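You operate a simulated robot arm through the tools that you are given. There is no shell and no other tool. Be economical: measure what you need, move in short steps, check, and stop when the job is done.

Carry out the task below with a simulated robot arm. There is one attempt and no reset: what you move stays moved.

TASK
Crimp the blue lug and put it in the green tray.
Fine: in the orange press; colour dial at the lug's colour first; the sliding plate ends out.
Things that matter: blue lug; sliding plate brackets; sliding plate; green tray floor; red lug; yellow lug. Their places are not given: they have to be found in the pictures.

It is judged by the outcome, as a careful person would: the job done as asked, and still so three seconds after it is handed in. It fails if anything else is knocked over, pushed out of place, dropped, spilled or broken.

THE ROBOT
A 6-joint arm with a two-finger parallel gripper, fixed in place. Base frame: the origin is at the foot of the arm, x ahead of it, y to its left, z up; the work surface is at about z = 865. Lengths are in mm, angles in degrees, forces in N, time in s.
With the tool pointing down near the work surface it reaches from about 260 to 680 mm from the base axis. Its first joint turns from -66.0 to 66.0 degrees. Payload 2.9 kg.
Tool frame: the origin (TCP) lies between the finger pads and is the grasp point; the fingertips stand 30 mm ahead of it; z points along the fingers, y is the line along which they close. The gripper opens to 110 mm. The fingers are 20 mm wide and 10 mm thick; the gripper's body (48 by 112 mm) begins 55 mm behind the TCP.
Orientation is that of the tool frame in the base frame, as [roll, pitch, yaw] about the fixed x, y, z axes, in that order (R = Rz(yaw) Ry(pitch) Rx(roll)). With the fingers straight down and closing along the base's y, the tool's x points along the base's -x, its y along +y and its z along -z.

THE INTERFACE
- The arm moves only by the tool arm_command. Its argument "motion" is a list of rows, each an object of numbers (a shift or turn left out is 0, a gripper value left out holds the last): "tx", "ty", "tz": the shift along the tool's x, y, z in cm; "wx", "wy", "wz": the turn, a rotation vector about the tool's x, y, z in degrees; "gripper": the gripper command, from -1 (shut) to 1 (fully open), values between in proportion. In form: [{"tx": .., "ty": .., "tz": .., "wx": .., "wy": .., "wz": .., "gripper": ..}, ...]. A call has 1 to 8 rows; each row shifts and turns the commanded pose from where the row before left it, along the tool's axes as they then stand. A row lasts 0.2 s, in which the tool goes at most 50 mm and 8.6 degrees; a call with a longer step from one row to the next is refused whole, and so is a gripper value outside its range. A pose out of reach is approached as far as the arm can. The call stops where the force on the tool passes 70 N (or 10 N more than at its start, if that is more) or the arm is blocked; 0.2 s more then pass. The fingers move at their own pace (about 108 mm/s each) and stop on an object; they squeeze with about 45 N. The grip force told is the motor's: it shows also when the fingers shut on nothing. Time passes only in rows, and 0.2 s behind the last, so rows that do not move let the fingers close. It gives the time, the measured TCP pose, the force on the tool (base axes), the opening and the grip force at its end, in the units of the frame above (readings bear some noise).
- Cameras (640 x 400 px; columns grow to the right, rows downward): "scene" is fixed at [72, 423.2, 1402.8]; the picture's right is [-0.81, -0.58, 0.00], its down [-0.24, 0.34, -0.91] and it looks along [0.53, -0.74, -0.42] (base axes); focal length 342 px, centre (320, 200). "wrist" rides on the gripper at [-36, 0, -57] in the tool frame; the picture's right is [0.00, -1.00, 0.00], its down [0.97, 0.00, -0.24] and it looks along [0.24, 0.00, 0.97] (tool axes); focal length 218 px, centre (320, 200).
- camera(camera): a new picture of that camera. No time passes.
- probe_pixels(camera, pixels): for up to 12 pixels [column, row] of the newest picture of that camera ("zoom" is the newest enlarged one), the place [x, y, z] in the base frame of the surface seen there, good to about 3 mm. No time passes.
- enlarge(camera, box): a new picture of the part [left, top, right, bottom] of that camera's present view, enlarged. No time passes.
- sign_off(): hands the job in; it is judged then, once.

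Work in short steps. Measure before you move; look again where a grasp or a placing could have gone wrong, and mend it. You have 80 turns and 34 pictures in all, the two below and enlarged ones among them. Open the gripper and draw the arm clear of the work before you hand the job in, unless the task says otherwise; then end with one line.

The tools are called after "Emit:" by a JSON object that holds its "fn" and its "kwargs". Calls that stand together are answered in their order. arm_command: Moves the arm, as the interface text tells. Its arguments: {"type":"object","properties":{"motion":{"type":"array","items":{"type":"object","properties":{"tx":{"type":"number"},"ty":{"type":"number"},"tz":{"type":"number"},"wx":{"type":"number"},"wy":{"type":"number"},"wz":{"type":"number"},"gripper":{"type":"number"}}}}},"required":["motion"]} The other tools are called the same way: camera (camera) takes a picture; probe_pixels (camera, pixels) gives the place of the surface under pixels of a picture; enlarge (camera, box) takes an enlarged picture of a part of a camera's view; sign_off () hands the job in.

At the start:

```text
time_s: 0.0
tool_pos: [393.9, -234.6, 1220.6]
tool_rot: [179.9, 0.0, 180.0]
ft_force: [-0.4, -0.4, 0.1]
opening: 109.6
gripper_force: 0.0
```

scene: 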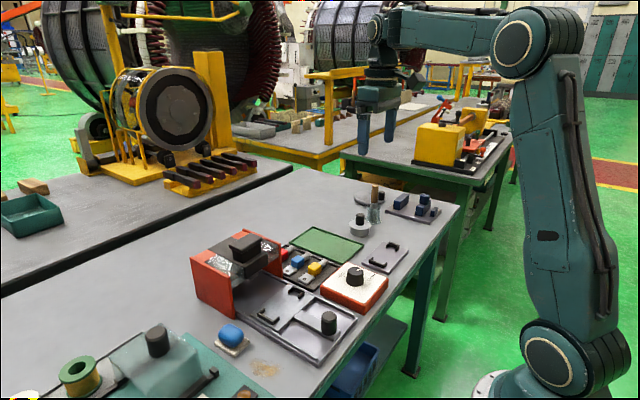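
wrist: 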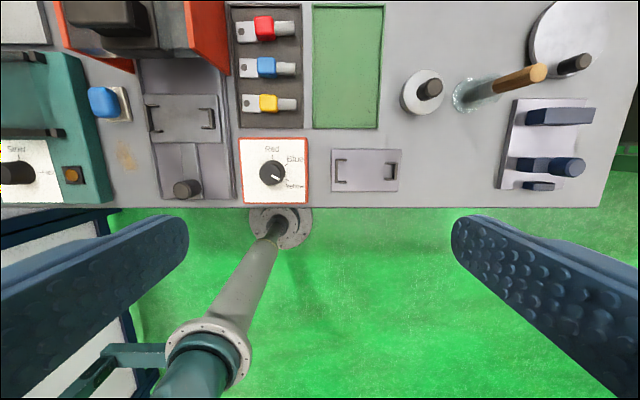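

The wrist view shows the press (orange, ~(150,35)), the sliding plate (~(185,140)), the dial (272,173), and the lugs (265,30..105). I'll enlarge both views for detail.

Emit:
{"fn": "enlarge", "kwargs": {"camera": "wrist", "box": [50, 0, 410, 225]}}

Emit:
{"fn": "enlarge", "kwargs": {"camera": "scene", "box": [170, 180, 430, 370]}}

```text
1.78 times, centred on (230, 112) of wrist
```

zoom: 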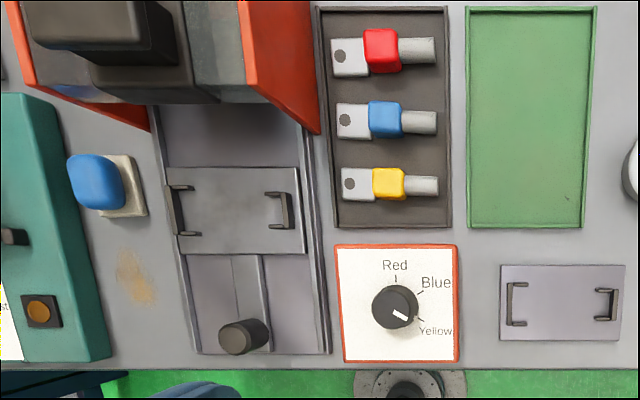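

```text
2.11 times, centred on (300, 275) of scene
```

zoom: 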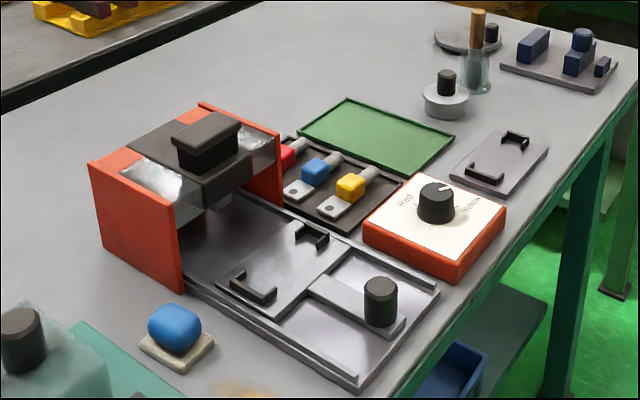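

I'll probe the main features in both pictures.

Emit:
{"fn": "probe_pixels", "kwargs": {"camera": "wrist", "pixels": [[271, 170], [247, 200], [300, 145], [242, 69], [267, 67], [293, 69], [187, 188], [152, 118], [209, 118], [180, 117], [103, 102], [345, 65]]}}

Emit:
{"fn": "probe_pixels", "kwargs": {"camera": "zoom", "pixels": [[205, 135], [150, 175], [230, 140], [315, 238], [253, 288], [380, 285], [405, 325], [218, 287], [320, 165], [300, 188], [335, 158], [172, 320]]}}

Emit:
{"fn": "enlarge", "kwargs": {"camera": "scene", "box": [180, 220, 350, 370]}}

```text
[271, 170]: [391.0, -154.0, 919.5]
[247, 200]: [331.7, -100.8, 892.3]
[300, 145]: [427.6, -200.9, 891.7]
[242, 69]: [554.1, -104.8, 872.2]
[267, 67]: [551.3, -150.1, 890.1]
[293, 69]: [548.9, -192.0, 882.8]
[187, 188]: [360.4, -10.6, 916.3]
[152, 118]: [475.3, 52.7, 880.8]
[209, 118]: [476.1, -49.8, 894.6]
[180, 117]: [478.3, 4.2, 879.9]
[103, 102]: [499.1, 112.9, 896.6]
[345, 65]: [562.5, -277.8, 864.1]
```

```text
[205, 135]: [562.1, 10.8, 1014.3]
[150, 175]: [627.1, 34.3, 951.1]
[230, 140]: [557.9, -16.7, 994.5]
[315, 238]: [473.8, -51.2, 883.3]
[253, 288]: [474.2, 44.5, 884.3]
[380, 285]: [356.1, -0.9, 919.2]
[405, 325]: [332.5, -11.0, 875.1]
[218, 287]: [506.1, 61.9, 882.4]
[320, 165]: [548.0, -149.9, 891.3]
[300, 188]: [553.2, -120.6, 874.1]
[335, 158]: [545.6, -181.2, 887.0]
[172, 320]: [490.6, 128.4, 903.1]
```

```text
2.67 times, centred on (265, 295) of scene
```

zoom: 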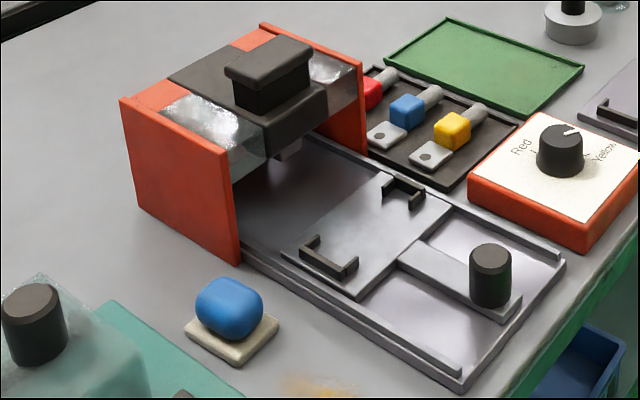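

Now I'll move above the dial for a closer look: TCP to about (395,-154,1040).

Emit:
{"fn": "arm_command", "kwargs": {"motion": [{"ty": 2, "tz": 4.2}, {"ty": 2, "tz": 4.2}, {"ty": 2, "tz": 4.2}, {"ty": 2.05, "tz": 4.2}, {"tz": 1.2}]}}

Emit:
{"fn": "camera", "kwargs": {"camera": "wrist"}}

```text
time_s: 1.2
tool_pos: [397.3, -151.8, 1041.1]
tool_rot: [-179.9, 0.0, 180.0]
ft_force: [-0.1, -0.3, 0.5]
opening: 109.9
gripper_force: 0.0
```

```text
28 pictures are left
```

wrist: 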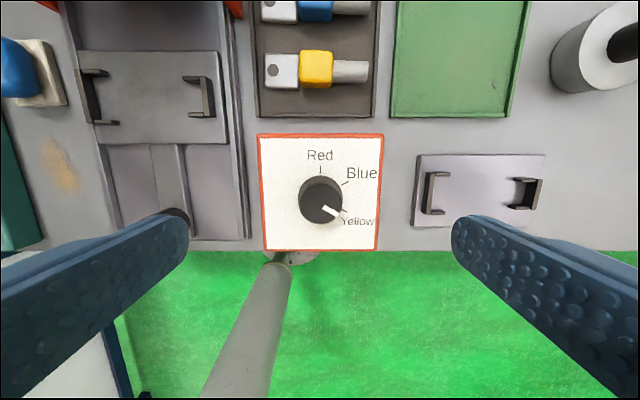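

Emit:
{"fn": "enlarge", "kwargs": {"camera": "wrist", "box": [250, 125, 390, 255]}}

Emit:
{"fn": "probe_pixels", "kwargs": {"camera": "zoom", "pixels": [[320, 65], [320, 160], [320, 125], [320, 195], [270, 160], [365, 160], [350, 193], [420, 137], [325, 200], [410, 205]]}}

```text
3.08 times, centred on (320, 190) of wrist
```

zoom: 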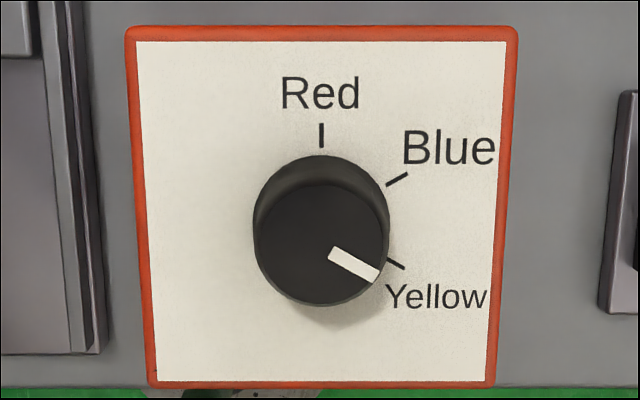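

```text
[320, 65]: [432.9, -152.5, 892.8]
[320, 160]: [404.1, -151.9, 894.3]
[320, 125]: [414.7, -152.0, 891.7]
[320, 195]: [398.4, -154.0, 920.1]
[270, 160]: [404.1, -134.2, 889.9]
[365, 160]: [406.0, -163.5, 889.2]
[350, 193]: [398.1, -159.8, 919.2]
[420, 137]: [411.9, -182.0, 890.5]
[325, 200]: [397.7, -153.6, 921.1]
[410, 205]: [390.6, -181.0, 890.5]
```

Emit:
{"fn": "probe_pixels", "kwargs": {"camera": "zoom", "pixels": [[320, 190], [321, 245], [321, 298], [258, 245], [384, 245], [333, 254], [376, 275], [388, 184], [406, 174], [388, 259], [404, 268], [321, 147]]}}

```text
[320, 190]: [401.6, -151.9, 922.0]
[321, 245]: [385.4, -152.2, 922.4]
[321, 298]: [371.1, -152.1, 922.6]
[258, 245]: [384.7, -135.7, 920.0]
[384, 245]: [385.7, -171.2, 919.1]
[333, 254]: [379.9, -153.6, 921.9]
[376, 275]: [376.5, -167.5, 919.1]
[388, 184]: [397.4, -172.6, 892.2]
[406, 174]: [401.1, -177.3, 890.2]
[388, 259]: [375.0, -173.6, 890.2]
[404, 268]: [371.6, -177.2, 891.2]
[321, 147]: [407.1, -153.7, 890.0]
```

Dial centre ≈ (386,-152.5), top 921, panel 891; pointer at Yellow (120°), Blue at 60°, so it needs 60° counter-clockwise from above. I'll pre-turn +30° and descend with a partial opening.

Emit:
{"fn": "arm_command", "kwargs": {"motion": [{"tx": 1.13, "ty": -0.07, "gripper": 0.1}, {"wz": 7.5, "tz": 2}, {"wz": 7.5, "tz": 2}, {"wz": 7.5, "tz": 2}, {"wz": 7.5, "tz": 2}, {"tz": 1.7}, {"tz": 1.7}]}}

```text
time_s: 2.8
tool_pos: [383.0, -155.2, 926.6]
tool_rot: [-179.9, 0.0, 149.9]
ft_force: [0.1, -0.8, 0.4]
opening: 60.5
gripper_force: 0.0
```

Emit:
{"fn": "arm_command", "kwargs": {"motion": [{"tx": -0.12, "ty": 0.38}, {"gripper": -1}, {}, {}]}}

```text
time_s: 3.8
tool_pos: [385.1, -152.4, 926.5]
tool_rot: [-180.0, 0.0, 149.9]
ft_force: [-3.2, -5.1, -3.0]
opening: 38.8
gripper_force: 45.4
```

Gripped. Turn -60° about tool z.

Emit:
{"fn": "arm_command", "kwargs": {"motion": [{"wz": -7.5}, {"wz": -7.5}, {"wz": -7.5}, {"wz": -7.5}, {"wz": -7.5}, {"wz": -7.5}, {"wz": -7.5}, {"wz": -7.5}]}}

```text
time_s: 5.6
tool_pos: [385.6, -151.8, 927.2]
tool_rot: [179.9, -0.1, -149.9]
ft_force: [1.2, -3.6, -18.8]
opening: 38.6
gripper_force: 45.3
```

Release, rise, and return to yaw 180 to check.

Emit:
{"fn": "arm_command", "kwargs": {"motion": [{"gripper": 0.1}, {}, {"tz": -3}, {"tz": -3, "wz": 7.5}, {"tz": -3, "wz": 7.5}, {"tz": -3, "wz": 7.5}, {"wz": 7.5}, {}]}}

Emit:
{"fn": "enlarge", "kwargs": {"camera": "wrist", "box": [160, 0, 480, 260]}}

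```text
time_s: 7.4
tool_pos: [386.1, -151.0, 1045.5]
tool_rot: [-179.9, 0.0, 180.0]
ft_force: [0.2, 0.4, 0.0]
opening: 60.5
gripper_force: 0.0
```

```text
1.54 times, centred on (320, 130) of wrist
```

zoom: 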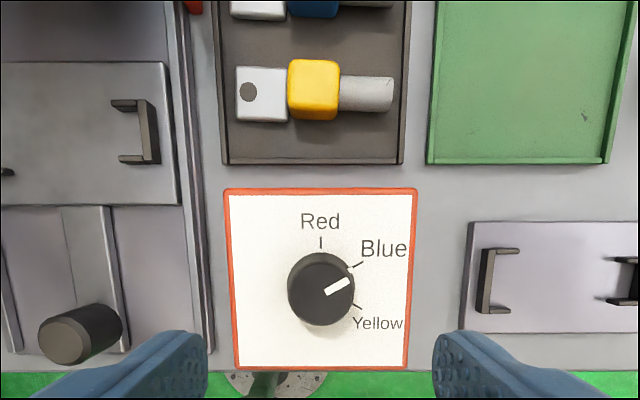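

Dial is at Blue. Now move over the lug tray for a close look.

Emit:
{"fn": "arm_command", "kwargs": {"motion": [{"tz": -2, "tx": -3}, {"tx": -4}, {"tx": -4}, {"tx": -4}, {}]}}

Emit:
{"fn": "camera", "kwargs": {"camera": "wrist"}}

```text
time_s: 8.6
tool_pos: [536.0, -150.0, 1063.4]
tool_rot: [180.0, 0.0, -180.0]
ft_force: [-0.3, 0.5, 1.0]
opening: 60.5
gripper_force: 0.1
```

```text
25 pictures are left
```

wrist: 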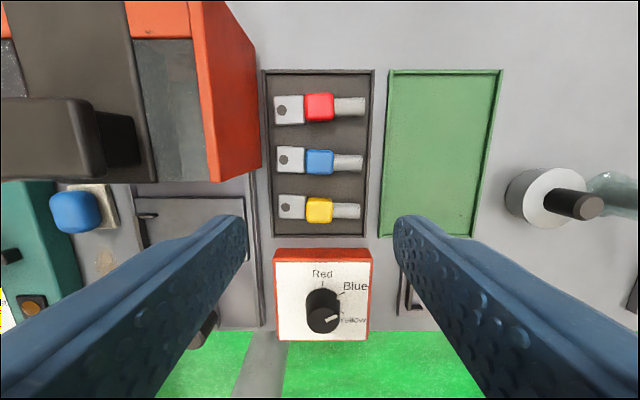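

Emit:
{"fn": "enlarge", "kwargs": {"camera": "wrist", "box": [250, 60, 390, 240]}}

Emit:
{"fn": "probe_pixels", "kwargs": {"camera": "wrist", "pixels": [[277, 160], [304, 160], [320, 150], [320, 162], [320, 173], [307, 162], [332, 162], [350, 163], [362, 163], [268, 180], [320, 197], [320, 120]]}}

Emit:
{"fn": "probe_pixels", "kwargs": {"camera": "wrist", "pixels": [[220, 40], [205, 20], [190, 175], [235, 140], [258, 160], [160, 30], [30, 110], [110, 140], [120, 100], [440, 80], [440, 200], [390, 150]]}}

```text
2.22 times, centred on (320, 150) of wrist
```

zoom: 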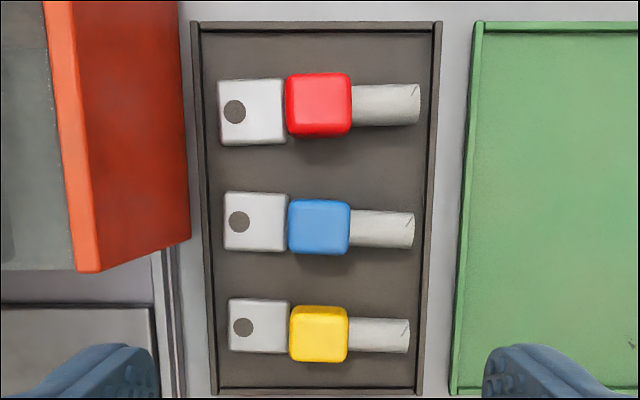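

```text
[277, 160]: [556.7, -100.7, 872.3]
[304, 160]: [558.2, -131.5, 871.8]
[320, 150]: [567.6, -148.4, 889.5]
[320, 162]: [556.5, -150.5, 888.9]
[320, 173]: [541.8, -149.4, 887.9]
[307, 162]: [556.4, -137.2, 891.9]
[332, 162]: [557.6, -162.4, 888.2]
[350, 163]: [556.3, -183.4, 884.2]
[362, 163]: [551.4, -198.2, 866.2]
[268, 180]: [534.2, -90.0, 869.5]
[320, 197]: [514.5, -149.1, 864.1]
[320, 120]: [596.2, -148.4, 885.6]
```

```text
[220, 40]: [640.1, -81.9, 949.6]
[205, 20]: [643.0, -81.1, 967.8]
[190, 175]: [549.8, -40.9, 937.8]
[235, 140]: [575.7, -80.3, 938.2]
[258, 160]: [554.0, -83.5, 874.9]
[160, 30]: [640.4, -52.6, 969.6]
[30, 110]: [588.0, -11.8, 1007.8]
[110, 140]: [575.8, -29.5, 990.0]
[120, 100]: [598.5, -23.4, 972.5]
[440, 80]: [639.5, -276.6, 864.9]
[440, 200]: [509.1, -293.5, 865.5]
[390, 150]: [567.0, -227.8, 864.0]
```

Blue lug: housing centre ≈(555,-150), top 890, length along y from -99 to -197. Now I'll look at the sliding plate's brackets up close.

Emit:
{"fn": "arm_command", "kwargs": {"motion": [{"tx": 4}, {"tx": 4}, {"tx": 3, "ty": 3}, {"tx": 1, "ty": 4}, {"ty": 4}, {"ty": 4}, {"tz": 1}, {}]}}

Emit:
{"fn": "enlarge", "kwargs": {"camera": "wrist", "box": [200, 20, 440, 260]}}

```text
time_s: 10.4
tool_pos: [413.8, -1.0, 1057.7]
tool_rot: [180.0, 0.0, -180.0]
ft_force: [0.2, 0.6, 0.0]
opening: 60.3
gripper_force: 0.1
```

```text
1.67 times, centred on (320, 140) of wrist
```

zoom: 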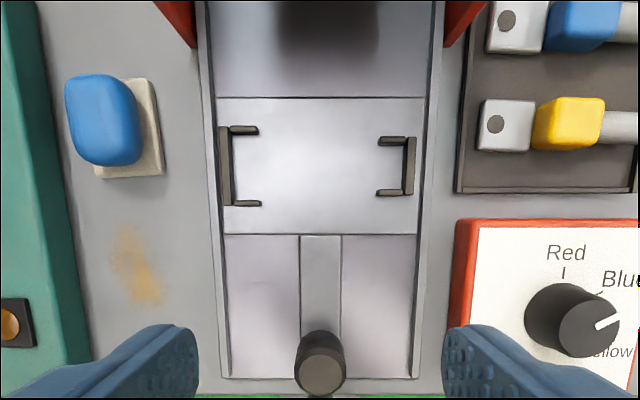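

Emit:
{"fn": "probe_pixels", "kwargs": {"camera": "zoom", "pixels": [[225, 165], [409, 165], [245, 130], [246, 203], [392, 140], [392, 192], [236, 165], [320, 165], [320, 101], [320, 231], [320, 60], [320, 372]]}}

Emit:
{"fn": "probe_pixels", "kwargs": {"camera": "zoom", "pixels": [[225, 126], [225, 204], [409, 137], [409, 193], [220, 310], [205, 200], [430, 200], [320, 270], [416, 165], [404, 165], [219, 165], [230, 165]]}}

```text
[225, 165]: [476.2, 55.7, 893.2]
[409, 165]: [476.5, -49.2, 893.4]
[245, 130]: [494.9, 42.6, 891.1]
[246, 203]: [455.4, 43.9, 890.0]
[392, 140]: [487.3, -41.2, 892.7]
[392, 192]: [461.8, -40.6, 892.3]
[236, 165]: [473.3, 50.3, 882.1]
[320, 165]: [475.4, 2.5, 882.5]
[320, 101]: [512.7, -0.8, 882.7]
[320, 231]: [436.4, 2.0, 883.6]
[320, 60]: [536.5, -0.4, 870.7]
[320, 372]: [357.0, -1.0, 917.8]
```

```text
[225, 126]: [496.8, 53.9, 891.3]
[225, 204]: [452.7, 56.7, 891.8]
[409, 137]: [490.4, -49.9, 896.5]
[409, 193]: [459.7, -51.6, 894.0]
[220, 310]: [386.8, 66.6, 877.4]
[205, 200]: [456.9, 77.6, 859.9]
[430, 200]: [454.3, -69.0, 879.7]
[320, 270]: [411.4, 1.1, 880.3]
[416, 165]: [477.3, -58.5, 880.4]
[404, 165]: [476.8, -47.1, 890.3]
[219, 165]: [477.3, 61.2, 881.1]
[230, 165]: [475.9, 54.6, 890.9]
```

Brackets: centre ≈(475, +1.5), clear gap ≈99 mm along y, tongue bracket on the +y side — the same orientation as in the lug tray. I'll go above the blue lug and turn the tool 90° so the fingers close along x.

Emit:
{"fn": "arm_command", "kwargs": {"motion": [{"ty": -5}, {"ty": -5}, {"ty": -4.85}, {"tx": -5}, {"tx": -5}, {"tx": -4.1}, {}]}}

Emit:
{"fn": "arm_command", "kwargs": {"motion": [{"wz": 8.5, "gripper": -0.1}, {"wz": 8.5}, {"wz": 8.5}, {"wz": 8.5}, {"wz": 8.5}, {"wz": 8.5}, {"wz": 8.5}, {"wz": 8.5}]}}

Emit:
{"fn": "arm_command", "kwargs": {"motion": [{"wz": 7.5}, {"wz": 7.5}, {"wz": 7}, {"tz": 4}, {"tz": 4}, {}]}}

Emit:
{"fn": "camera", "kwargs": {"camera": "wrist"}}

```text
time_s: 12.0
tool_pos: [554.8, -147.8, 1060.1]
tool_rot: [-180.0, 0.0, 180.0]
ft_force: [0.3, -1.1, 0.4]
opening: 60.4
gripper_force: 0.0
```

```text
time_s: 13.8
tool_pos: [556.8, -151.5, 1057.1]
tool_rot: [180.0, 0.0, 111.9]
ft_force: [0.2, -0.9, -0.1]
opening: 49.5
gripper_force: 0.0
```

```text
time_s: 15.2
tool_pos: [557.3, -151.6, 977.5]
tool_rot: [-180.0, 0.1, 90.0]
ft_force: [0.0, -0.1, 0.7]
opening: 49.2
gripper_force: 0.0
```

```text
22 pictures are left
```

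wrist: 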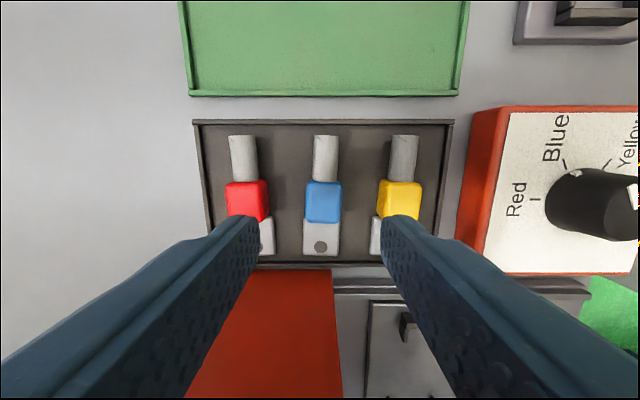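

Lug is ~2 mm toward -x of the finger centre; neighbours are ~51 mm apart. I narrow the opening to ~44 mm, correct, and descend to TCP z≈898.

Emit:
{"fn": "arm_command", "kwargs": {"motion": [{"ty": -0.2, "gripper": -0.2}, {"tz": 3}, {"tz": 3}, {"tz": 1.5}, {"tz": 0.4}, {}]}}

Emit:
{"fn": "camera", "kwargs": {"camera": "wrist"}}

```text
time_s: 16.6
tool_pos: [555.0, -151.0, 897.3]
tool_rot: [-179.9, 0.1, 90.0]
ft_force: [0.4, 0.7, 0.1]
opening: 44.1
gripper_force: 0.2
```

```text
21 pictures are left
```

wrist: 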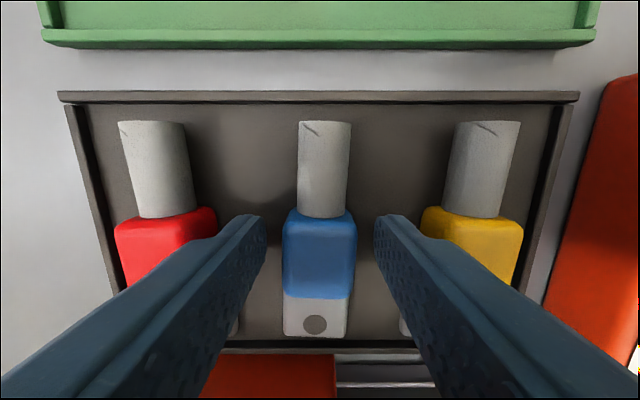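

Well centred. Close.

Emit:
{"fn": "arm_command", "kwargs": {"motion": [{"gripper": -1}, {}, {}]}}

Emit:
{"fn": "arm_command", "kwargs": {"motion": [{"tz": -3}, {"tz": -5}, {"tz": -5}, {}]}}

Emit:
{"fn": "camera", "kwargs": {"camera": "wrist"}}

```text
time_s: 17.4
tool_pos: [553.7, -150.6, 898.1]
tool_rot: [-179.9, 0.0, 90.0]
ft_force: [0.1, 0.1, -0.4]
opening: 24.9
gripper_force: 45.1
```

```text
time_s: 18.4
tool_pos: [556.6, -152.4, 1027.0]
tool_rot: [-180.0, 0.0, 90.0]
ft_force: [-0.3, 0.5, -0.8]
opening: 25.0
gripper_force: 44.7
```

```text
20 pictures are left
```

wrist: 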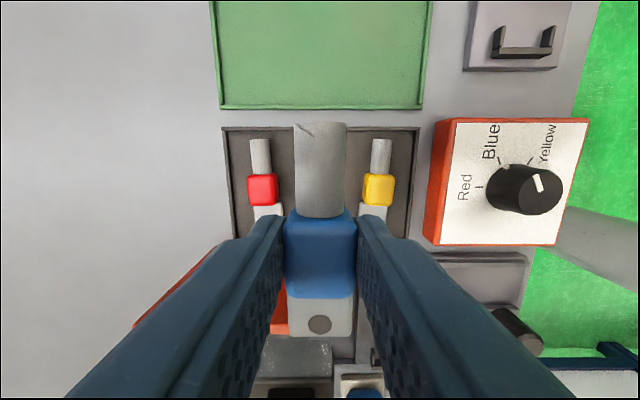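

Lug held straight; its centre is ~+2.8 mm in y from the TCP. Now move -x first, then +y over the brackets (staying high), and look again.

Emit:
{"fn": "arm_command", "kwargs": {"motion": [{"ty": -4}, {"ty": -3.85}, {"tx": 3}, {"tx": 4}, {"tx": 4}, {"tx": 3.75}, {}, {}]}}

Emit:
{"fn": "camera", "kwargs": {"camera": "wrist"}}

Emit:
{"fn": "camera", "kwargs": {"camera": "scene"}}

```text
time_s: 20.2
tool_pos: [477.7, -0.4, 1026.4]
tool_rot: [180.0, 0.0, 90.0]
ft_force: [-0.1, -0.5, -0.8]
opening: 25.2
gripper_force: 44.5
```

```text
19 pictures are left
```

wrist: 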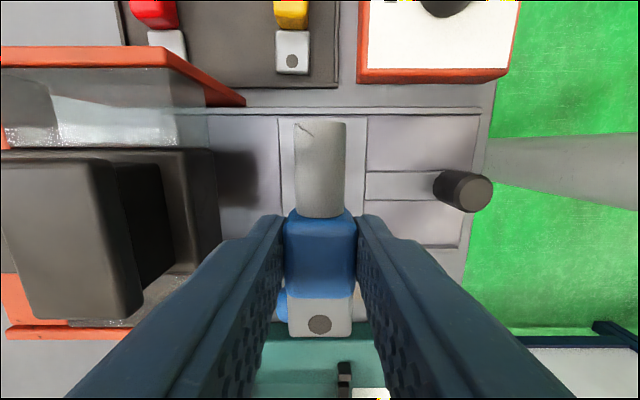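

```text
18 pictures are left
```

scene: 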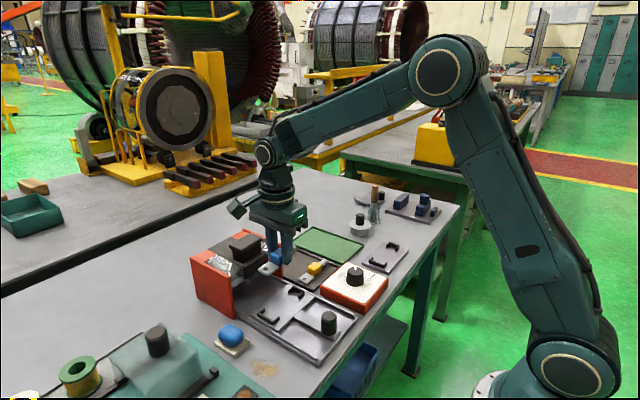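

Emit:
{"fn": "probe_pixels", "kwargs": {"camera": "wrist", "pixels": [[130, 240], [100, 240], [215, 200], [190, 200], [165, 240], [230, 95], [60, 240], [205, 110], [15, 240], [60, 170], [70, 310], [60, 155]]}}

Emit:
{"fn": "enlarge", "kwargs": {"camera": "scene", "box": [190, 180, 350, 330]}}

```text
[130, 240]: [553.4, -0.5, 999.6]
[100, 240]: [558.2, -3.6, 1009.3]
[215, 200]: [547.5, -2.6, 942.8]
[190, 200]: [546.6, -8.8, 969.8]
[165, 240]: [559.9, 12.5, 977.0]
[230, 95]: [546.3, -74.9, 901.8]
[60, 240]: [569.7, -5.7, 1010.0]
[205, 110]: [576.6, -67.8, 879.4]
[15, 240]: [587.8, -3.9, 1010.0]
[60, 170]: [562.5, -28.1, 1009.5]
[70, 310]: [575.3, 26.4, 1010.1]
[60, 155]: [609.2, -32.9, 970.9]
```

```text
2.67 times, centred on (270, 255) of scene
```

zoom: 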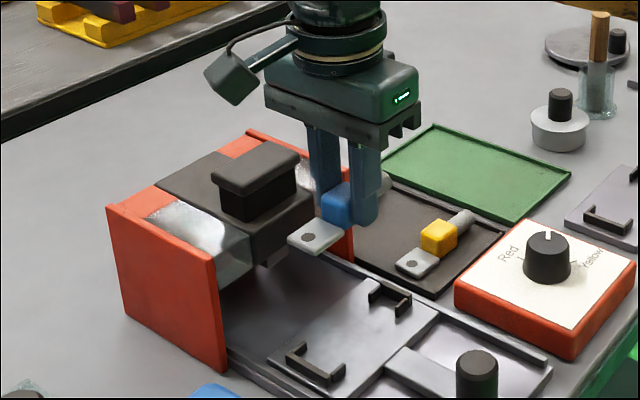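

There's an attached box at zoom (231,78) on the gripper's side toward the press; I measure it and the gripper body for clearance.

Emit:
{"fn": "probe_pixels", "kwargs": {"camera": "zoom", "pixels": [[231, 80], [210, 75], [240, 100], [250, 60], [280, 45], [300, 105], [385, 130], [275, 95], [340, 60]]}}

```text
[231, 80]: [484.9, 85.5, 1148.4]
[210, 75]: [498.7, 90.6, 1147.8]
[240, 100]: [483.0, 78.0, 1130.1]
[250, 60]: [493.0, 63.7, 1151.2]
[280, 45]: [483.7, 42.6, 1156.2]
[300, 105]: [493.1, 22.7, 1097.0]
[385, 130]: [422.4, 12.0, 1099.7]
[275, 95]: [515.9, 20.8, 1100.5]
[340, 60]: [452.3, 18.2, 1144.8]
```

Clearance is fine. Lower to ~z 938 and look at the brackets.

Emit:
{"fn": "arm_command", "kwargs": {"motion": [{"tz": 4}, {"tz": 4}, {"tz": 0.7}, {}]}}

Emit:
{"fn": "camera", "kwargs": {"camera": "wrist"}}

Emit:
{"fn": "enlarge", "kwargs": {"camera": "scene", "box": [230, 230, 340, 340]}}

```text
time_s: 21.2
tool_pos: [475.8, -2.1, 938.8]
tool_rot: [-180.0, -0.1, 90.2]
ft_force: [0.0, -0.5, -1.6]
opening: 24.8
gripper_force: 44.9
```

```text
16 pictures are left
```

wrist: 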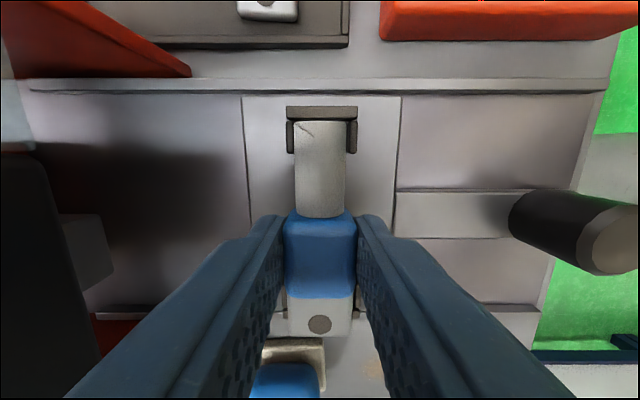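

```text
3.64 times, centred on (285, 285) of scene
```

zoom: 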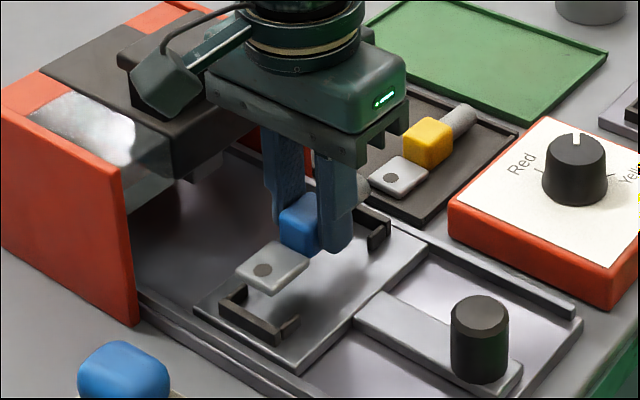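

Right bracket (cols 287–358, inner wall row 120) lines up: shift ~-0.8 mm in y and ~-0.7 mm in x, then lower to just above contact.

Emit:
{"fn": "arm_command", "kwargs": {"motion": [{"tx": -0.08, "ty": -0.07}, {"tz": 1}, {"tz": 0.8}, {"tz": 0.4}, {}]}}

Emit:
{"fn": "camera", "kwargs": {"camera": "wrist"}}

Emit:
{"fn": "enlarge", "kwargs": {"camera": "scene", "box": [230, 230, 340, 340]}}

```text
time_s: 22.4
tool_pos: [476.1, -4.0, 918.9]
tool_rot: [179.9, 0.0, 90.0]
ft_force: [-0.9, -0.4, -1.1]
opening: 25.1
gripper_force: 44.5
```

```text
14 pictures are left
```

wrist: 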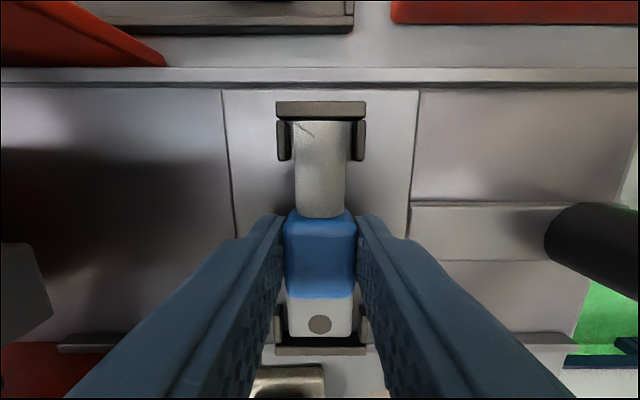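

```text
3.64 times, centred on (285, 285) of scene
```

zoom: 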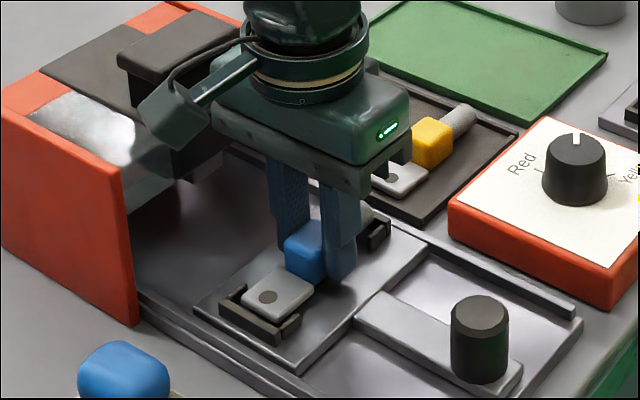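

Both ends sit between the bracket walls. Lower until contact, then release.

Emit:
{"fn": "arm_command", "kwargs": {"motion": [{"tz": 0.2}, {"tz": 0.15}, {"tz": 0.1}, {}]}}

```text
time_s: 23.4
tool_pos: [476.5, -4.1, 914.5]
tool_rot: [179.9, 0.0, 90.0]
ft_force: [-1.4, 1.2, 7.7]
opening: 24.9
gripper_force: 44.7
```

Light contact. Release and rise, backing towards the operator (−x) to look.

Emit:
{"fn": "arm_command", "kwargs": {"motion": [{"gripper": -0.3}, {}, {"tz": -3}, {"tz": -4}, {"tz": -4}, {"ty": -4}, {"ty": -4}, {}]}}

Emit:
{"fn": "enlarge", "kwargs": {"camera": "scene", "box": [190, 220, 360, 370]}}

```text
time_s: 25.2
tool_pos: [396.5, -2.9, 1026.2]
tool_rot: [179.9, -0.1, 89.9]
ft_force: [-0.1, 0.6, -0.3]
opening: 38.6
gripper_force: 0.0
```

```text
2.67 times, centred on (275, 295) of scene
```

zoom: 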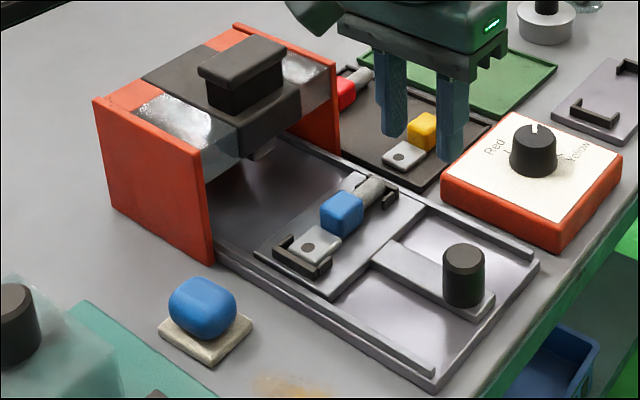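

Lug is seated in the brackets. Next, go over the knob (357,-1), lower with fingers in front and behind it, and grip.

Emit:
{"fn": "arm_command", "kwargs": {"motion": [{"ty": -4, "tx": 0.2, "gripper": 0.05}, {"tz": 4}, {"tz": 4}, {"tz": 2.7}, {}]}}

Emit:
{"fn": "camera", "kwargs": {"camera": "wrist"}}

```text
time_s: 26.4
tool_pos: [353.4, -0.2, 918.0]
tool_rot: [180.0, 0.0, 90.0]
ft_force: [-0.2, -0.4, -0.9]
opening: 57.7
gripper_force: 0.0
```

```text
11 pictures are left
```

wrist: 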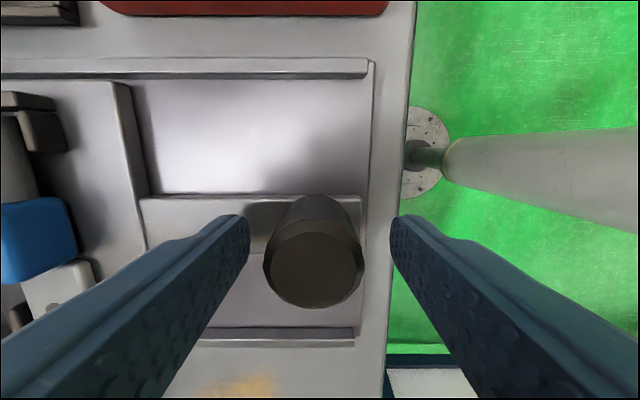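

Knob is between the fingers (centre col ~314). Grip, then push in +x in steps.

Emit:
{"fn": "arm_command", "kwargs": {"motion": [{"ty": 0.25, "gripper": -1}, {}, {}]}}

Emit:
{"fn": "arm_command", "kwargs": {"motion": [{"ty": 1}, {"ty": 1.5}, {"ty": 1.5}, {"ty": 1.5}, {"ty": 1.5}]}}

```text
time_s: 27.2
tool_pos: [356.8, 0.1, 919.1]
tool_rot: [180.0, 0.1, 90.1]
ft_force: [-0.1, -2.7, 2.3]
opening: 31.0
gripper_force: 45.2
```

```text
time_s: 28.4
tool_pos: [428.3, -0.9, 918.6]
tool_rot: [179.7, -0.1, 90.2]
ft_force: [1.2, 13.8, 33.9]
opening: 31.3
gripper_force: 45.1
```

Emit:
{"fn": "enlarge", "kwargs": {"camera": "scene", "box": [190, 210, 360, 360]}}

```text
2.67 times, centred on (275, 285) of scene
```

zoom: 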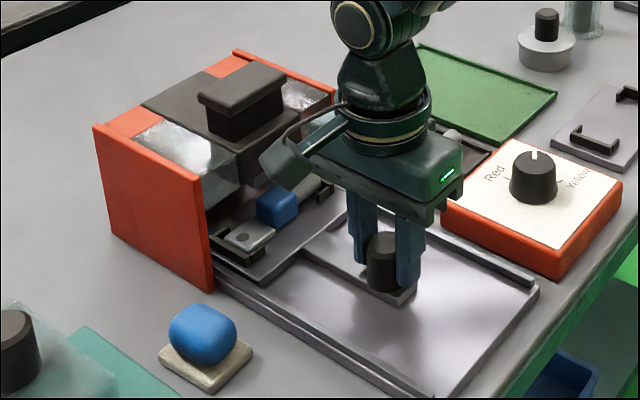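

Plate slides well with the lug. Continue until the stop.

Emit:
{"fn": "arm_command", "kwargs": {"motion": [{"ty": 1, "tz": -0.05}, {"ty": 1}, {"ty": 1}, {"ty": 0.7}]}}

```text
time_s: 29.4
tool_pos: [456.9, -1.0, 915.9]
tool_rot: [-178.7, 0.0, 90.0]
ft_force: [-50.3, 9.7, 32.4]
opening: 31.7
gripper_force: 44.7
```

Stopped with −50 N at 100 mm travel: the lug is at x≈575, under the press handle. Release and rise, and check.

Emit:
{"fn": "arm_command", "kwargs": {"motion": [{"ty": -0.4, "gripper": 0}, {}, {"tz": -4}, {"tz": -4}, {"tz": -4}, {"ty": -3}, {}]}}

Emit:
{"fn": "camera", "kwargs": {"camera": "wrist"}}

Emit:
{"fn": "enlarge", "kwargs": {"camera": "scene", "box": [190, 210, 360, 360]}}

```text
time_s: 31.0
tool_pos: [430.0, -1.7, 1038.0]
tool_rot: [-180.0, 0.0, 90.0]
ft_force: [-0.2, 0.3, -0.1]
opening: 55.1
gripper_force: 0.1
```

```text
9 pictures are left
```

wrist: 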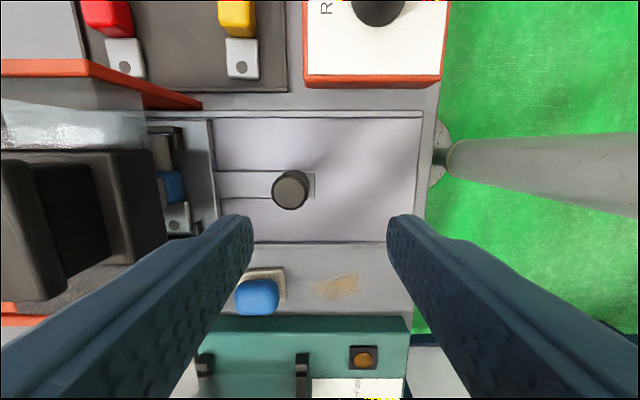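

```text
2.67 times, centred on (275, 285) of scene
```

zoom: 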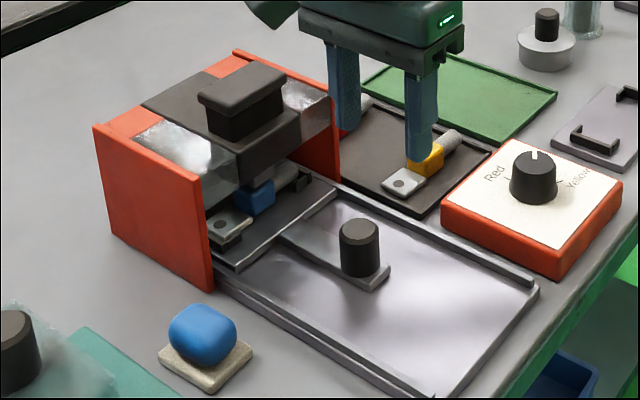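

Emit:
{"fn": "probe_pixels", "kwargs": {"camera": "zoom", "pixels": [[358, 232], [255, 198], [253, 185], [228, 222], [300, 178], [243, 80], [215, 97], [285, 78], [232, 65], [250, 160], [185, 70], [265, 100]]}}

Emit:
{"fn": "probe_pixels", "kwargs": {"camera": "wrist", "pixels": [[288, 190], [172, 185], [178, 215], [163, 150], [30, 230], [45, 240], [10, 250], [20, 180], [30, 290], [120, 200], [210, 215]]}}

```text
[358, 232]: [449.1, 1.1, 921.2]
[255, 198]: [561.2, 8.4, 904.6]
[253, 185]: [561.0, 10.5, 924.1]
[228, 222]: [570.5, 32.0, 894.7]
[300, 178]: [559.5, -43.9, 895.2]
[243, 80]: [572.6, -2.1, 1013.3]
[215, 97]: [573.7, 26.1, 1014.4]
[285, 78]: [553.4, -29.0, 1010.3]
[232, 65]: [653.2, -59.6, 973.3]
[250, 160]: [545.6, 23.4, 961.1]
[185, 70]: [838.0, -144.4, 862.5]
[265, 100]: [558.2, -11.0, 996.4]
```

```text
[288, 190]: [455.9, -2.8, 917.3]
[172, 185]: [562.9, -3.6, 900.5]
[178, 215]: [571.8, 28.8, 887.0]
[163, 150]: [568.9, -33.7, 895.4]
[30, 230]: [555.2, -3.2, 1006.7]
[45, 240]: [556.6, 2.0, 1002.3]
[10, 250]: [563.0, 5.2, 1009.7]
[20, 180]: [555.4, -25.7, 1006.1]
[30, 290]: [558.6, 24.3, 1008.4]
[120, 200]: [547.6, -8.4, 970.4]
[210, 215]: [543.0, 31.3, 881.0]
```

Knob at x≈456, lug at ≈(575,0), press handle cap top ≈(575,0,1012). Shut the fingers, go above the cap.

Emit:
{"fn": "arm_command", "kwargs": {"motion": [{"tz": -4, "gripper": -1}, {"ty": 4}, {"ty": 4}, {"ty": 4}, {"ty": 2.5}, {}]}}

Emit:
{"fn": "camera", "kwargs": {"camera": "wrist"}}

```text
time_s: 32.4
tool_pos: [575.8, -2.8, 1077.5]
tool_rot: [180.0, 0.0, 90.0]
ft_force: [1.3, 0.1, 0.9]
opening: 0.0
gripper_force: 38.2
```

```text
7 pictures are left
```

wrist: 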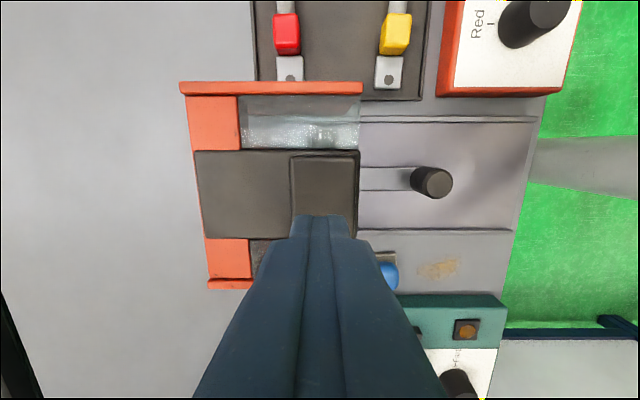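

Centred over the cap. Press down stepwise.

Emit:
{"fn": "arm_command", "kwargs": {"motion": [{"tz": 2, "ty": -0.2, "tx": 0.2}, {"tz": 1}, {"tz": 0.5}, {"tz": 0.5}, {"tz": 0.5}, {"tz": 0.5}]}}

```text
time_s: 33.8
tool_pos: [574.1, 0.3, 1030.5]
tool_rot: [179.6, 0.0, 90.0]
ft_force: [-2.3, -1.9, 25.7]
opening: 0.1
gripper_force: 37.7
```

Emit:
{"fn": "arm_command", "kwargs": {"motion": [{"tz": 0.5}, {"tz": 0.5}, {"tz": 0.5}, {"tz": 0.5}, {"tz": 0.5}, {"tz": 0.5}]}}

```text
time_s: 34.4
tool_pos: [574.6, 0.7, 1030.7]
tool_rot: [179.0, 0.0, 89.9]
ft_force: [-6.6, -0.1, 9.9]
opening: 0.0
gripper_force: 37.9
stopped in row 2: the force on the tool passed its limit (the readings are from after the stop); the commanded pose is now the measured one
```

The stroke bottomed at ~12 mm (>70 N). Hold/press once more gently to confirm, then rise.

Emit:
{"fn": "arm_command", "kwargs": {"motion": [{"tz": 0.3}, {"tz": 0.3}, {}, {}]}}

Emit:
{"fn": "enlarge", "kwargs": {"camera": "scene", "box": [190, 200, 340, 330]}}

```text
time_s: 35.4
tool_pos: [575.0, 1.4, 1030.9]
tool_rot: [178.5, -0.1, 90.1]
ft_force: [-19.8, 0.2, 50.4]
opening: 0.0
gripper_force: 37.0
```

```text
3.08 times, centred on (265, 265) of scene
```

zoom: 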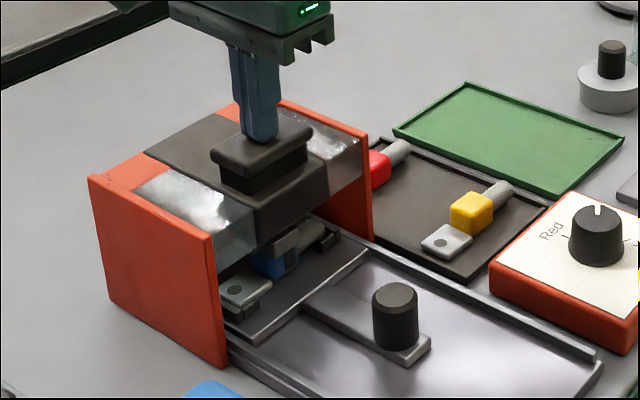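

Ram is down on the lug's housing. Rise, straighten the tilt, and go back over the knob.

Emit:
{"fn": "arm_command", "kwargs": {"motion": [{"tz": -2}, {"tz": -4, "wx": 1}, {"ty": -4}, {"ty": -4}, {"ty": -4, "gripper": 0.05}, {}]}}

Emit:
{"fn": "enlarge", "kwargs": {"camera": "scene", "box": [190, 200, 340, 330]}}

```text
time_s: 36.8
tool_pos: [454.3, -0.4, 1083.8]
tool_rot: [179.9, 0.0, 90.0]
ft_force: [-0.6, -0.8, 0.4]
opening: 57.8
gripper_force: 0.0
```

```text
3.08 times, centred on (265, 265) of scene
```

zoom: 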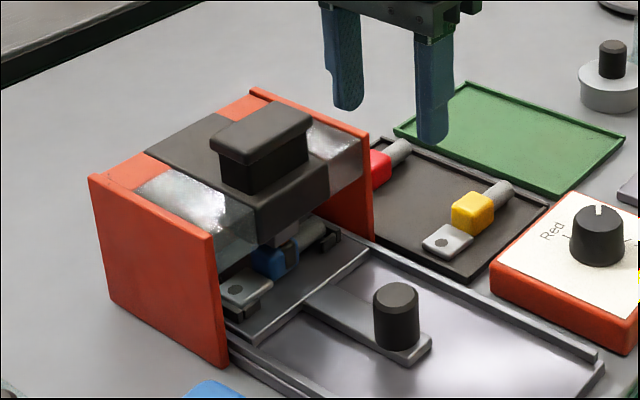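

The ram sprang back and the housing shows a dent. Now descend on the knob (x≈456), grip and pull out 100 mm.

Emit:
{"fn": "arm_command", "kwargs": {"motion": [{"tz": 4, "ty": 0.15}, {"tz": 4}, {"tz": 4}, {"tz": 3.5}, {"tz": 0.9}, {"gripper": -1}, {}, {}]}}

Emit:
{"fn": "arm_command", "kwargs": {"motion": [{"ty": -1}, {"ty": -1.5}, {"ty": -1.5}, {"ty": -1.5}, {"ty": -1.5}, {"ty": -1.5}, {"ty": -1}]}}

```text
time_s: 38.6
tool_pos: [455.9, 0.1, 917.0]
tool_rot: [-180.0, 0.0, 90.0]
ft_force: [-9.9, -0.6, -2.0]
opening: 31.0
gripper_force: 45.1
```

```text
time_s: 40.2
tool_pos: [359.5, 0.6, 918.7]
tool_rot: [-179.8, 0.2, 89.9]
ft_force: [0.3, -21.2, -27.3]
opening: 30.9
gripper_force: 45.7
```

Emit:
{"fn": "arm_command", "kwargs": {"motion": [{"ty": -0.3}, {"ty": -0.3}, {"ty": -0.2}]}}

```text
time_s: 41.0
tool_pos: [355.0, 1.6, 920.6]
tool_rot: [179.6, 0.0, 90.0]
ft_force: [28.5, -8.4, -35.1]
opening: 31.1
gripper_force: 44.9
```

Outer stop reached (+28 N at x≈355). Release, rise, and go over the lug.

Emit:
{"fn": "arm_command", "kwargs": {"motion": [{"gripper": 0.05}, {}, {"tz": -4}, {"tz": -4}, {"ty": 4}, {"ty": 4}, {"ty": 4}, {}]}}

Emit:
{"fn": "camera", "kwargs": {"camera": "wrist"}}

```text
time_s: 42.8
tool_pos: [474.4, 1.1, 1002.7]
tool_rot: [-180.0, 0.0, 89.9]
ft_force: [-0.2, 0.5, -0.4]
opening: 57.8
gripper_force: 0.1
```

```text
4 pictures are left
```

wrist: 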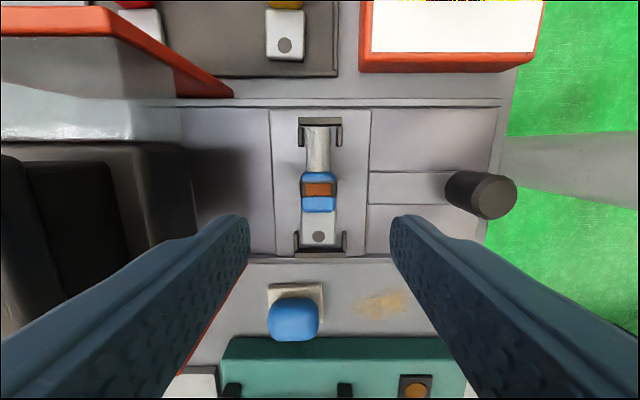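

The lug is crimped (copper mark at (318,190)) and aligned. Lower and grip its housing.

Emit:
{"fn": "arm_command", "kwargs": {"motion": [{"tx": -0.4, "gripper": -0.2}, {"tz": 4}, {"tz": 3.5}, {"tz": 1.2}, {}, {"gripper": -1}, {}, {}]}}

Emit:
{"fn": "arm_command", "kwargs": {"motion": [{"tz": -1}, {"tz": -2}, {"tz": -4}, {"tz": -4}, {}]}}

```text
time_s: 44.6
tool_pos: [474.7, -1.9, 912.5]
tool_rot: [-180.0, 0.0, 90.0]
ft_force: [0.0, -0.7, 5.8]
opening: 25.1
gripper_force: 44.7
```

```text
time_s: 45.8
tool_pos: [472.2, -1.9, 1021.7]
tool_rot: [-180.0, -0.1, 90.0]
ft_force: [1.1, 0.1, 0.3]
opening: 25.2
gripper_force: 44.8
```

Lug held. Carry along −y at height, then +x over the green tray (centre ≈(555,-290)).

Emit:
{"fn": "arm_command", "kwargs": {"motion": [{"tx": -4}, {"tx": -5}, {"tx": -5}, {"tx": -5}, {"tx": -5}, {"tx": -4.9, "ty": 3}, {"ty": 4.5}, {}]}}

Emit:
{"fn": "camera", "kwargs": {"camera": "wrist"}}

```text
refused: row 6 steps farther than a row can; nothing moved
```

```text
3 pictures are left
```

wrist: 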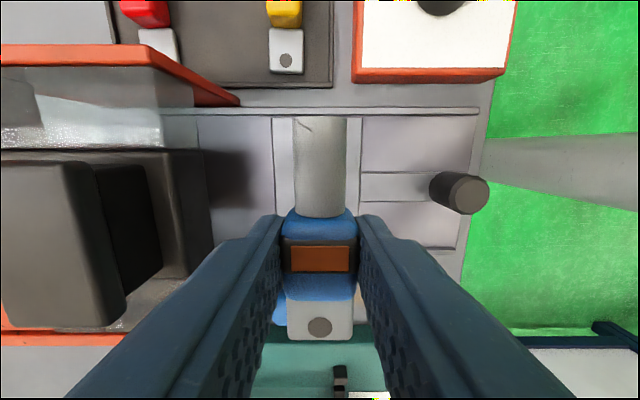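

The lug is held well; row 6 was too long a step. Repeat with shorter steps.

Emit:
{"fn": "arm_command", "kwargs": {"motion": [{"tx": -4.8}, {"tx": -4.8}, {"tx": -4.8}, {"tx": -4.8}, {"tx": -4.8}, {"tx": -4.9}, {"ty": 3.5}, {"ty": 4.5}]}}

Emit:
{"fn": "camera", "kwargs": {"camera": "wrist"}}

```text
time_s: 47.6
tool_pos: [552.5, -290.4, 1022.0]
tool_rot: [-179.9, 0.0, 90.0]
ft_force: [0.5, 0.0, -0.1]
opening: 25.0
gripper_force: 45.0
```

```text
2 pictures are left
```

wrist: 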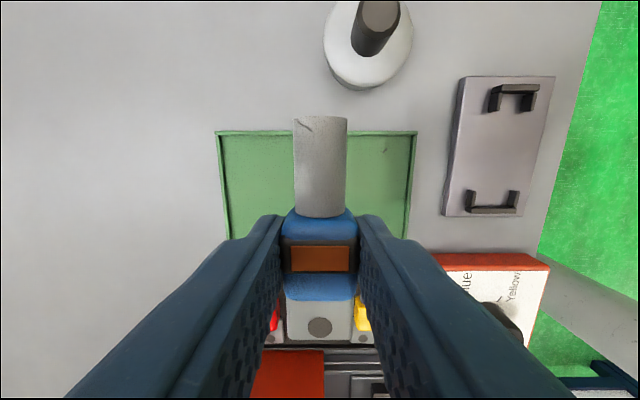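

Tray seems only ~105 mm wide in y, so I'll turn the lug along x. Probe the tray edges first.

Emit:
{"fn": "probe_pixels", "kwargs": {"camera": "wrist", "pixels": [[260, 133], [260, 145], [230, 225], [218, 170], [416, 170], [404, 225], [260, 128], [230, 170]]}}

Emit:
{"fn": "arm_command", "kwargs": {"motion": [{"wz": -8.5}, {"wz": -8.5}, {"wz": -8.5}, {"wz": -8.5}, {"wz": -8.5}, {"wz": -8.5}, {"wz": -8.5}, {"wz": -8.5}]}}

Emit:
{"fn": "arm_command", "kwargs": {"motion": [{"wz": -8.5}, {"wz": -8.5}, {"wz": -5}, {}]}}

```text
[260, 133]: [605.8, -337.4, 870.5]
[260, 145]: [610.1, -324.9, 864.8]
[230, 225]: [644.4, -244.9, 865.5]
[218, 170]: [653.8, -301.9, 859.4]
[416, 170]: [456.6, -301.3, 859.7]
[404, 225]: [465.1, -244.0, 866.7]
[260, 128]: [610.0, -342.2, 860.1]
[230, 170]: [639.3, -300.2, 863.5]
```

```text
time_s: 49.4
tool_pos: [553.6, -291.9, 1022.4]
tool_rot: [180.0, 0.0, 158.2]
ft_force: [0.3, 0.1, -0.3]
opening: 24.9
gripper_force: 44.9
```

```text
time_s: 50.4
tool_pos: [552.8, -292.5, 1022.9]
tool_rot: [179.9, 0.0, -180.0]
ft_force: [0.9, 0.0, -1.0]
opening: 24.7
gripper_force: 45.0
```

Tray spans y −337…−227; shift +1 cm in y and lower to just above the floor.

Emit:
{"fn": "arm_command", "kwargs": {"motion": [{"ty": 1}, {"tz": 4}, {"tz": 4}, {"tz": 3}, {"tz": 1.1}, {}]}}

Emit:
{"fn": "arm_command", "kwargs": {"motion": [{"tz": 0.2}, {"tz": 0.15}, {"tz": 0.1}, {}]}}

```text
time_s: 51.8
tool_pos: [552.3, -282.9, 899.6]
tool_rot: [180.0, -0.1, -180.0]
ft_force: [-0.1, -0.6, -0.8]
opening: 24.8
gripper_force: 45.0
```

```text
time_s: 52.8
tool_pos: [551.9, -282.9, 895.9]
tool_rot: [-180.0, 0.0, -180.0]
ft_force: [-0.4, -0.3, -1.8]
opening: 24.9
gripper_force: 44.6
```

Emit:
{"fn": "arm_command", "kwargs": {"motion": [{"tz": 0.1}, {"tz": 0.1}, {}]}}

```text
time_s: 53.6
tool_pos: [552.5, -281.6, 895.3]
tool_rot: [-179.9, -0.1, 179.8]
ft_force: [-1.4, -2.0, 7.5]
opening: 25.0
gripper_force: 44.6
```

Contact with the tray floor (7.5 N). Release and rise well clear.

Emit:
{"fn": "arm_command", "kwargs": {"motion": [{"gripper": -0.3}, {}, {"tz": -3}, {"tz": -4}, {"tz": -4}, {"tz": -4}, {"tx": 4}, {"tx": 4}]}}

Emit:
{"fn": "camera", "kwargs": {"camera": "wrist"}}

Emit:
{"fn": "camera", "kwargs": {"camera": "scene"}}

```text
time_s: 55.4
tool_pos: [473.3, -282.4, 1042.3]
tool_rot: [-180.0, -0.1, -180.0]
ft_force: [-0.5, -0.7, 0.0]
opening: 38.5
gripper_force: 0.1
```

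```text
1 pictures are left
```

wrist: 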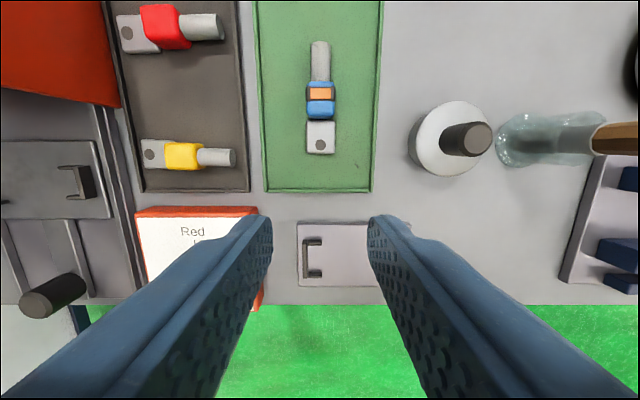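

```text
0 pictures are left
```

scene: 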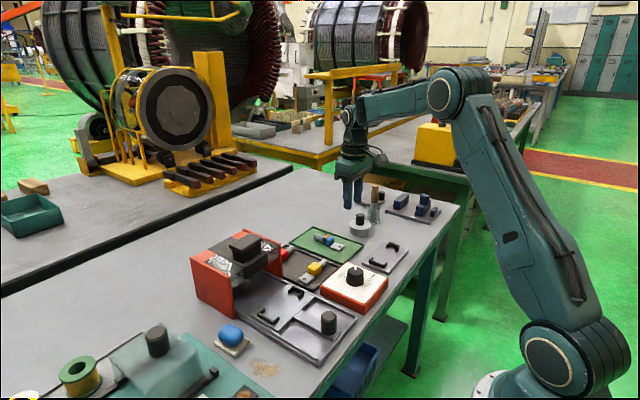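

The crimped blue lug lies in the green tray, the plate is out, and the other parts are undisturbed. I raise the arm and hand in.

Emit:
{"fn": "arm_command", "kwargs": {"motion": [{"tz": -4, "gripper": 1}, {"tz": -4}, {"tz": -4}, {}]}}

Emit:
{"fn": "sign_off", "kwargs": {}}

```text
time_s: 56.4
tool_pos: [473.2, -282.6, 1162.7]
tool_rot: [-180.0, -0.1, 180.0]
ft_force: [0.1, 0.8, 0.5]
opening: 110.0
gripper_force: 0.0
```

```text
The job is handed in.
```

The blue lug was crimped in the orange press with the dial set to Blue first and now lies in the green tray; the sliding plate is back out, and the last pictures showed nothing else disturbed.
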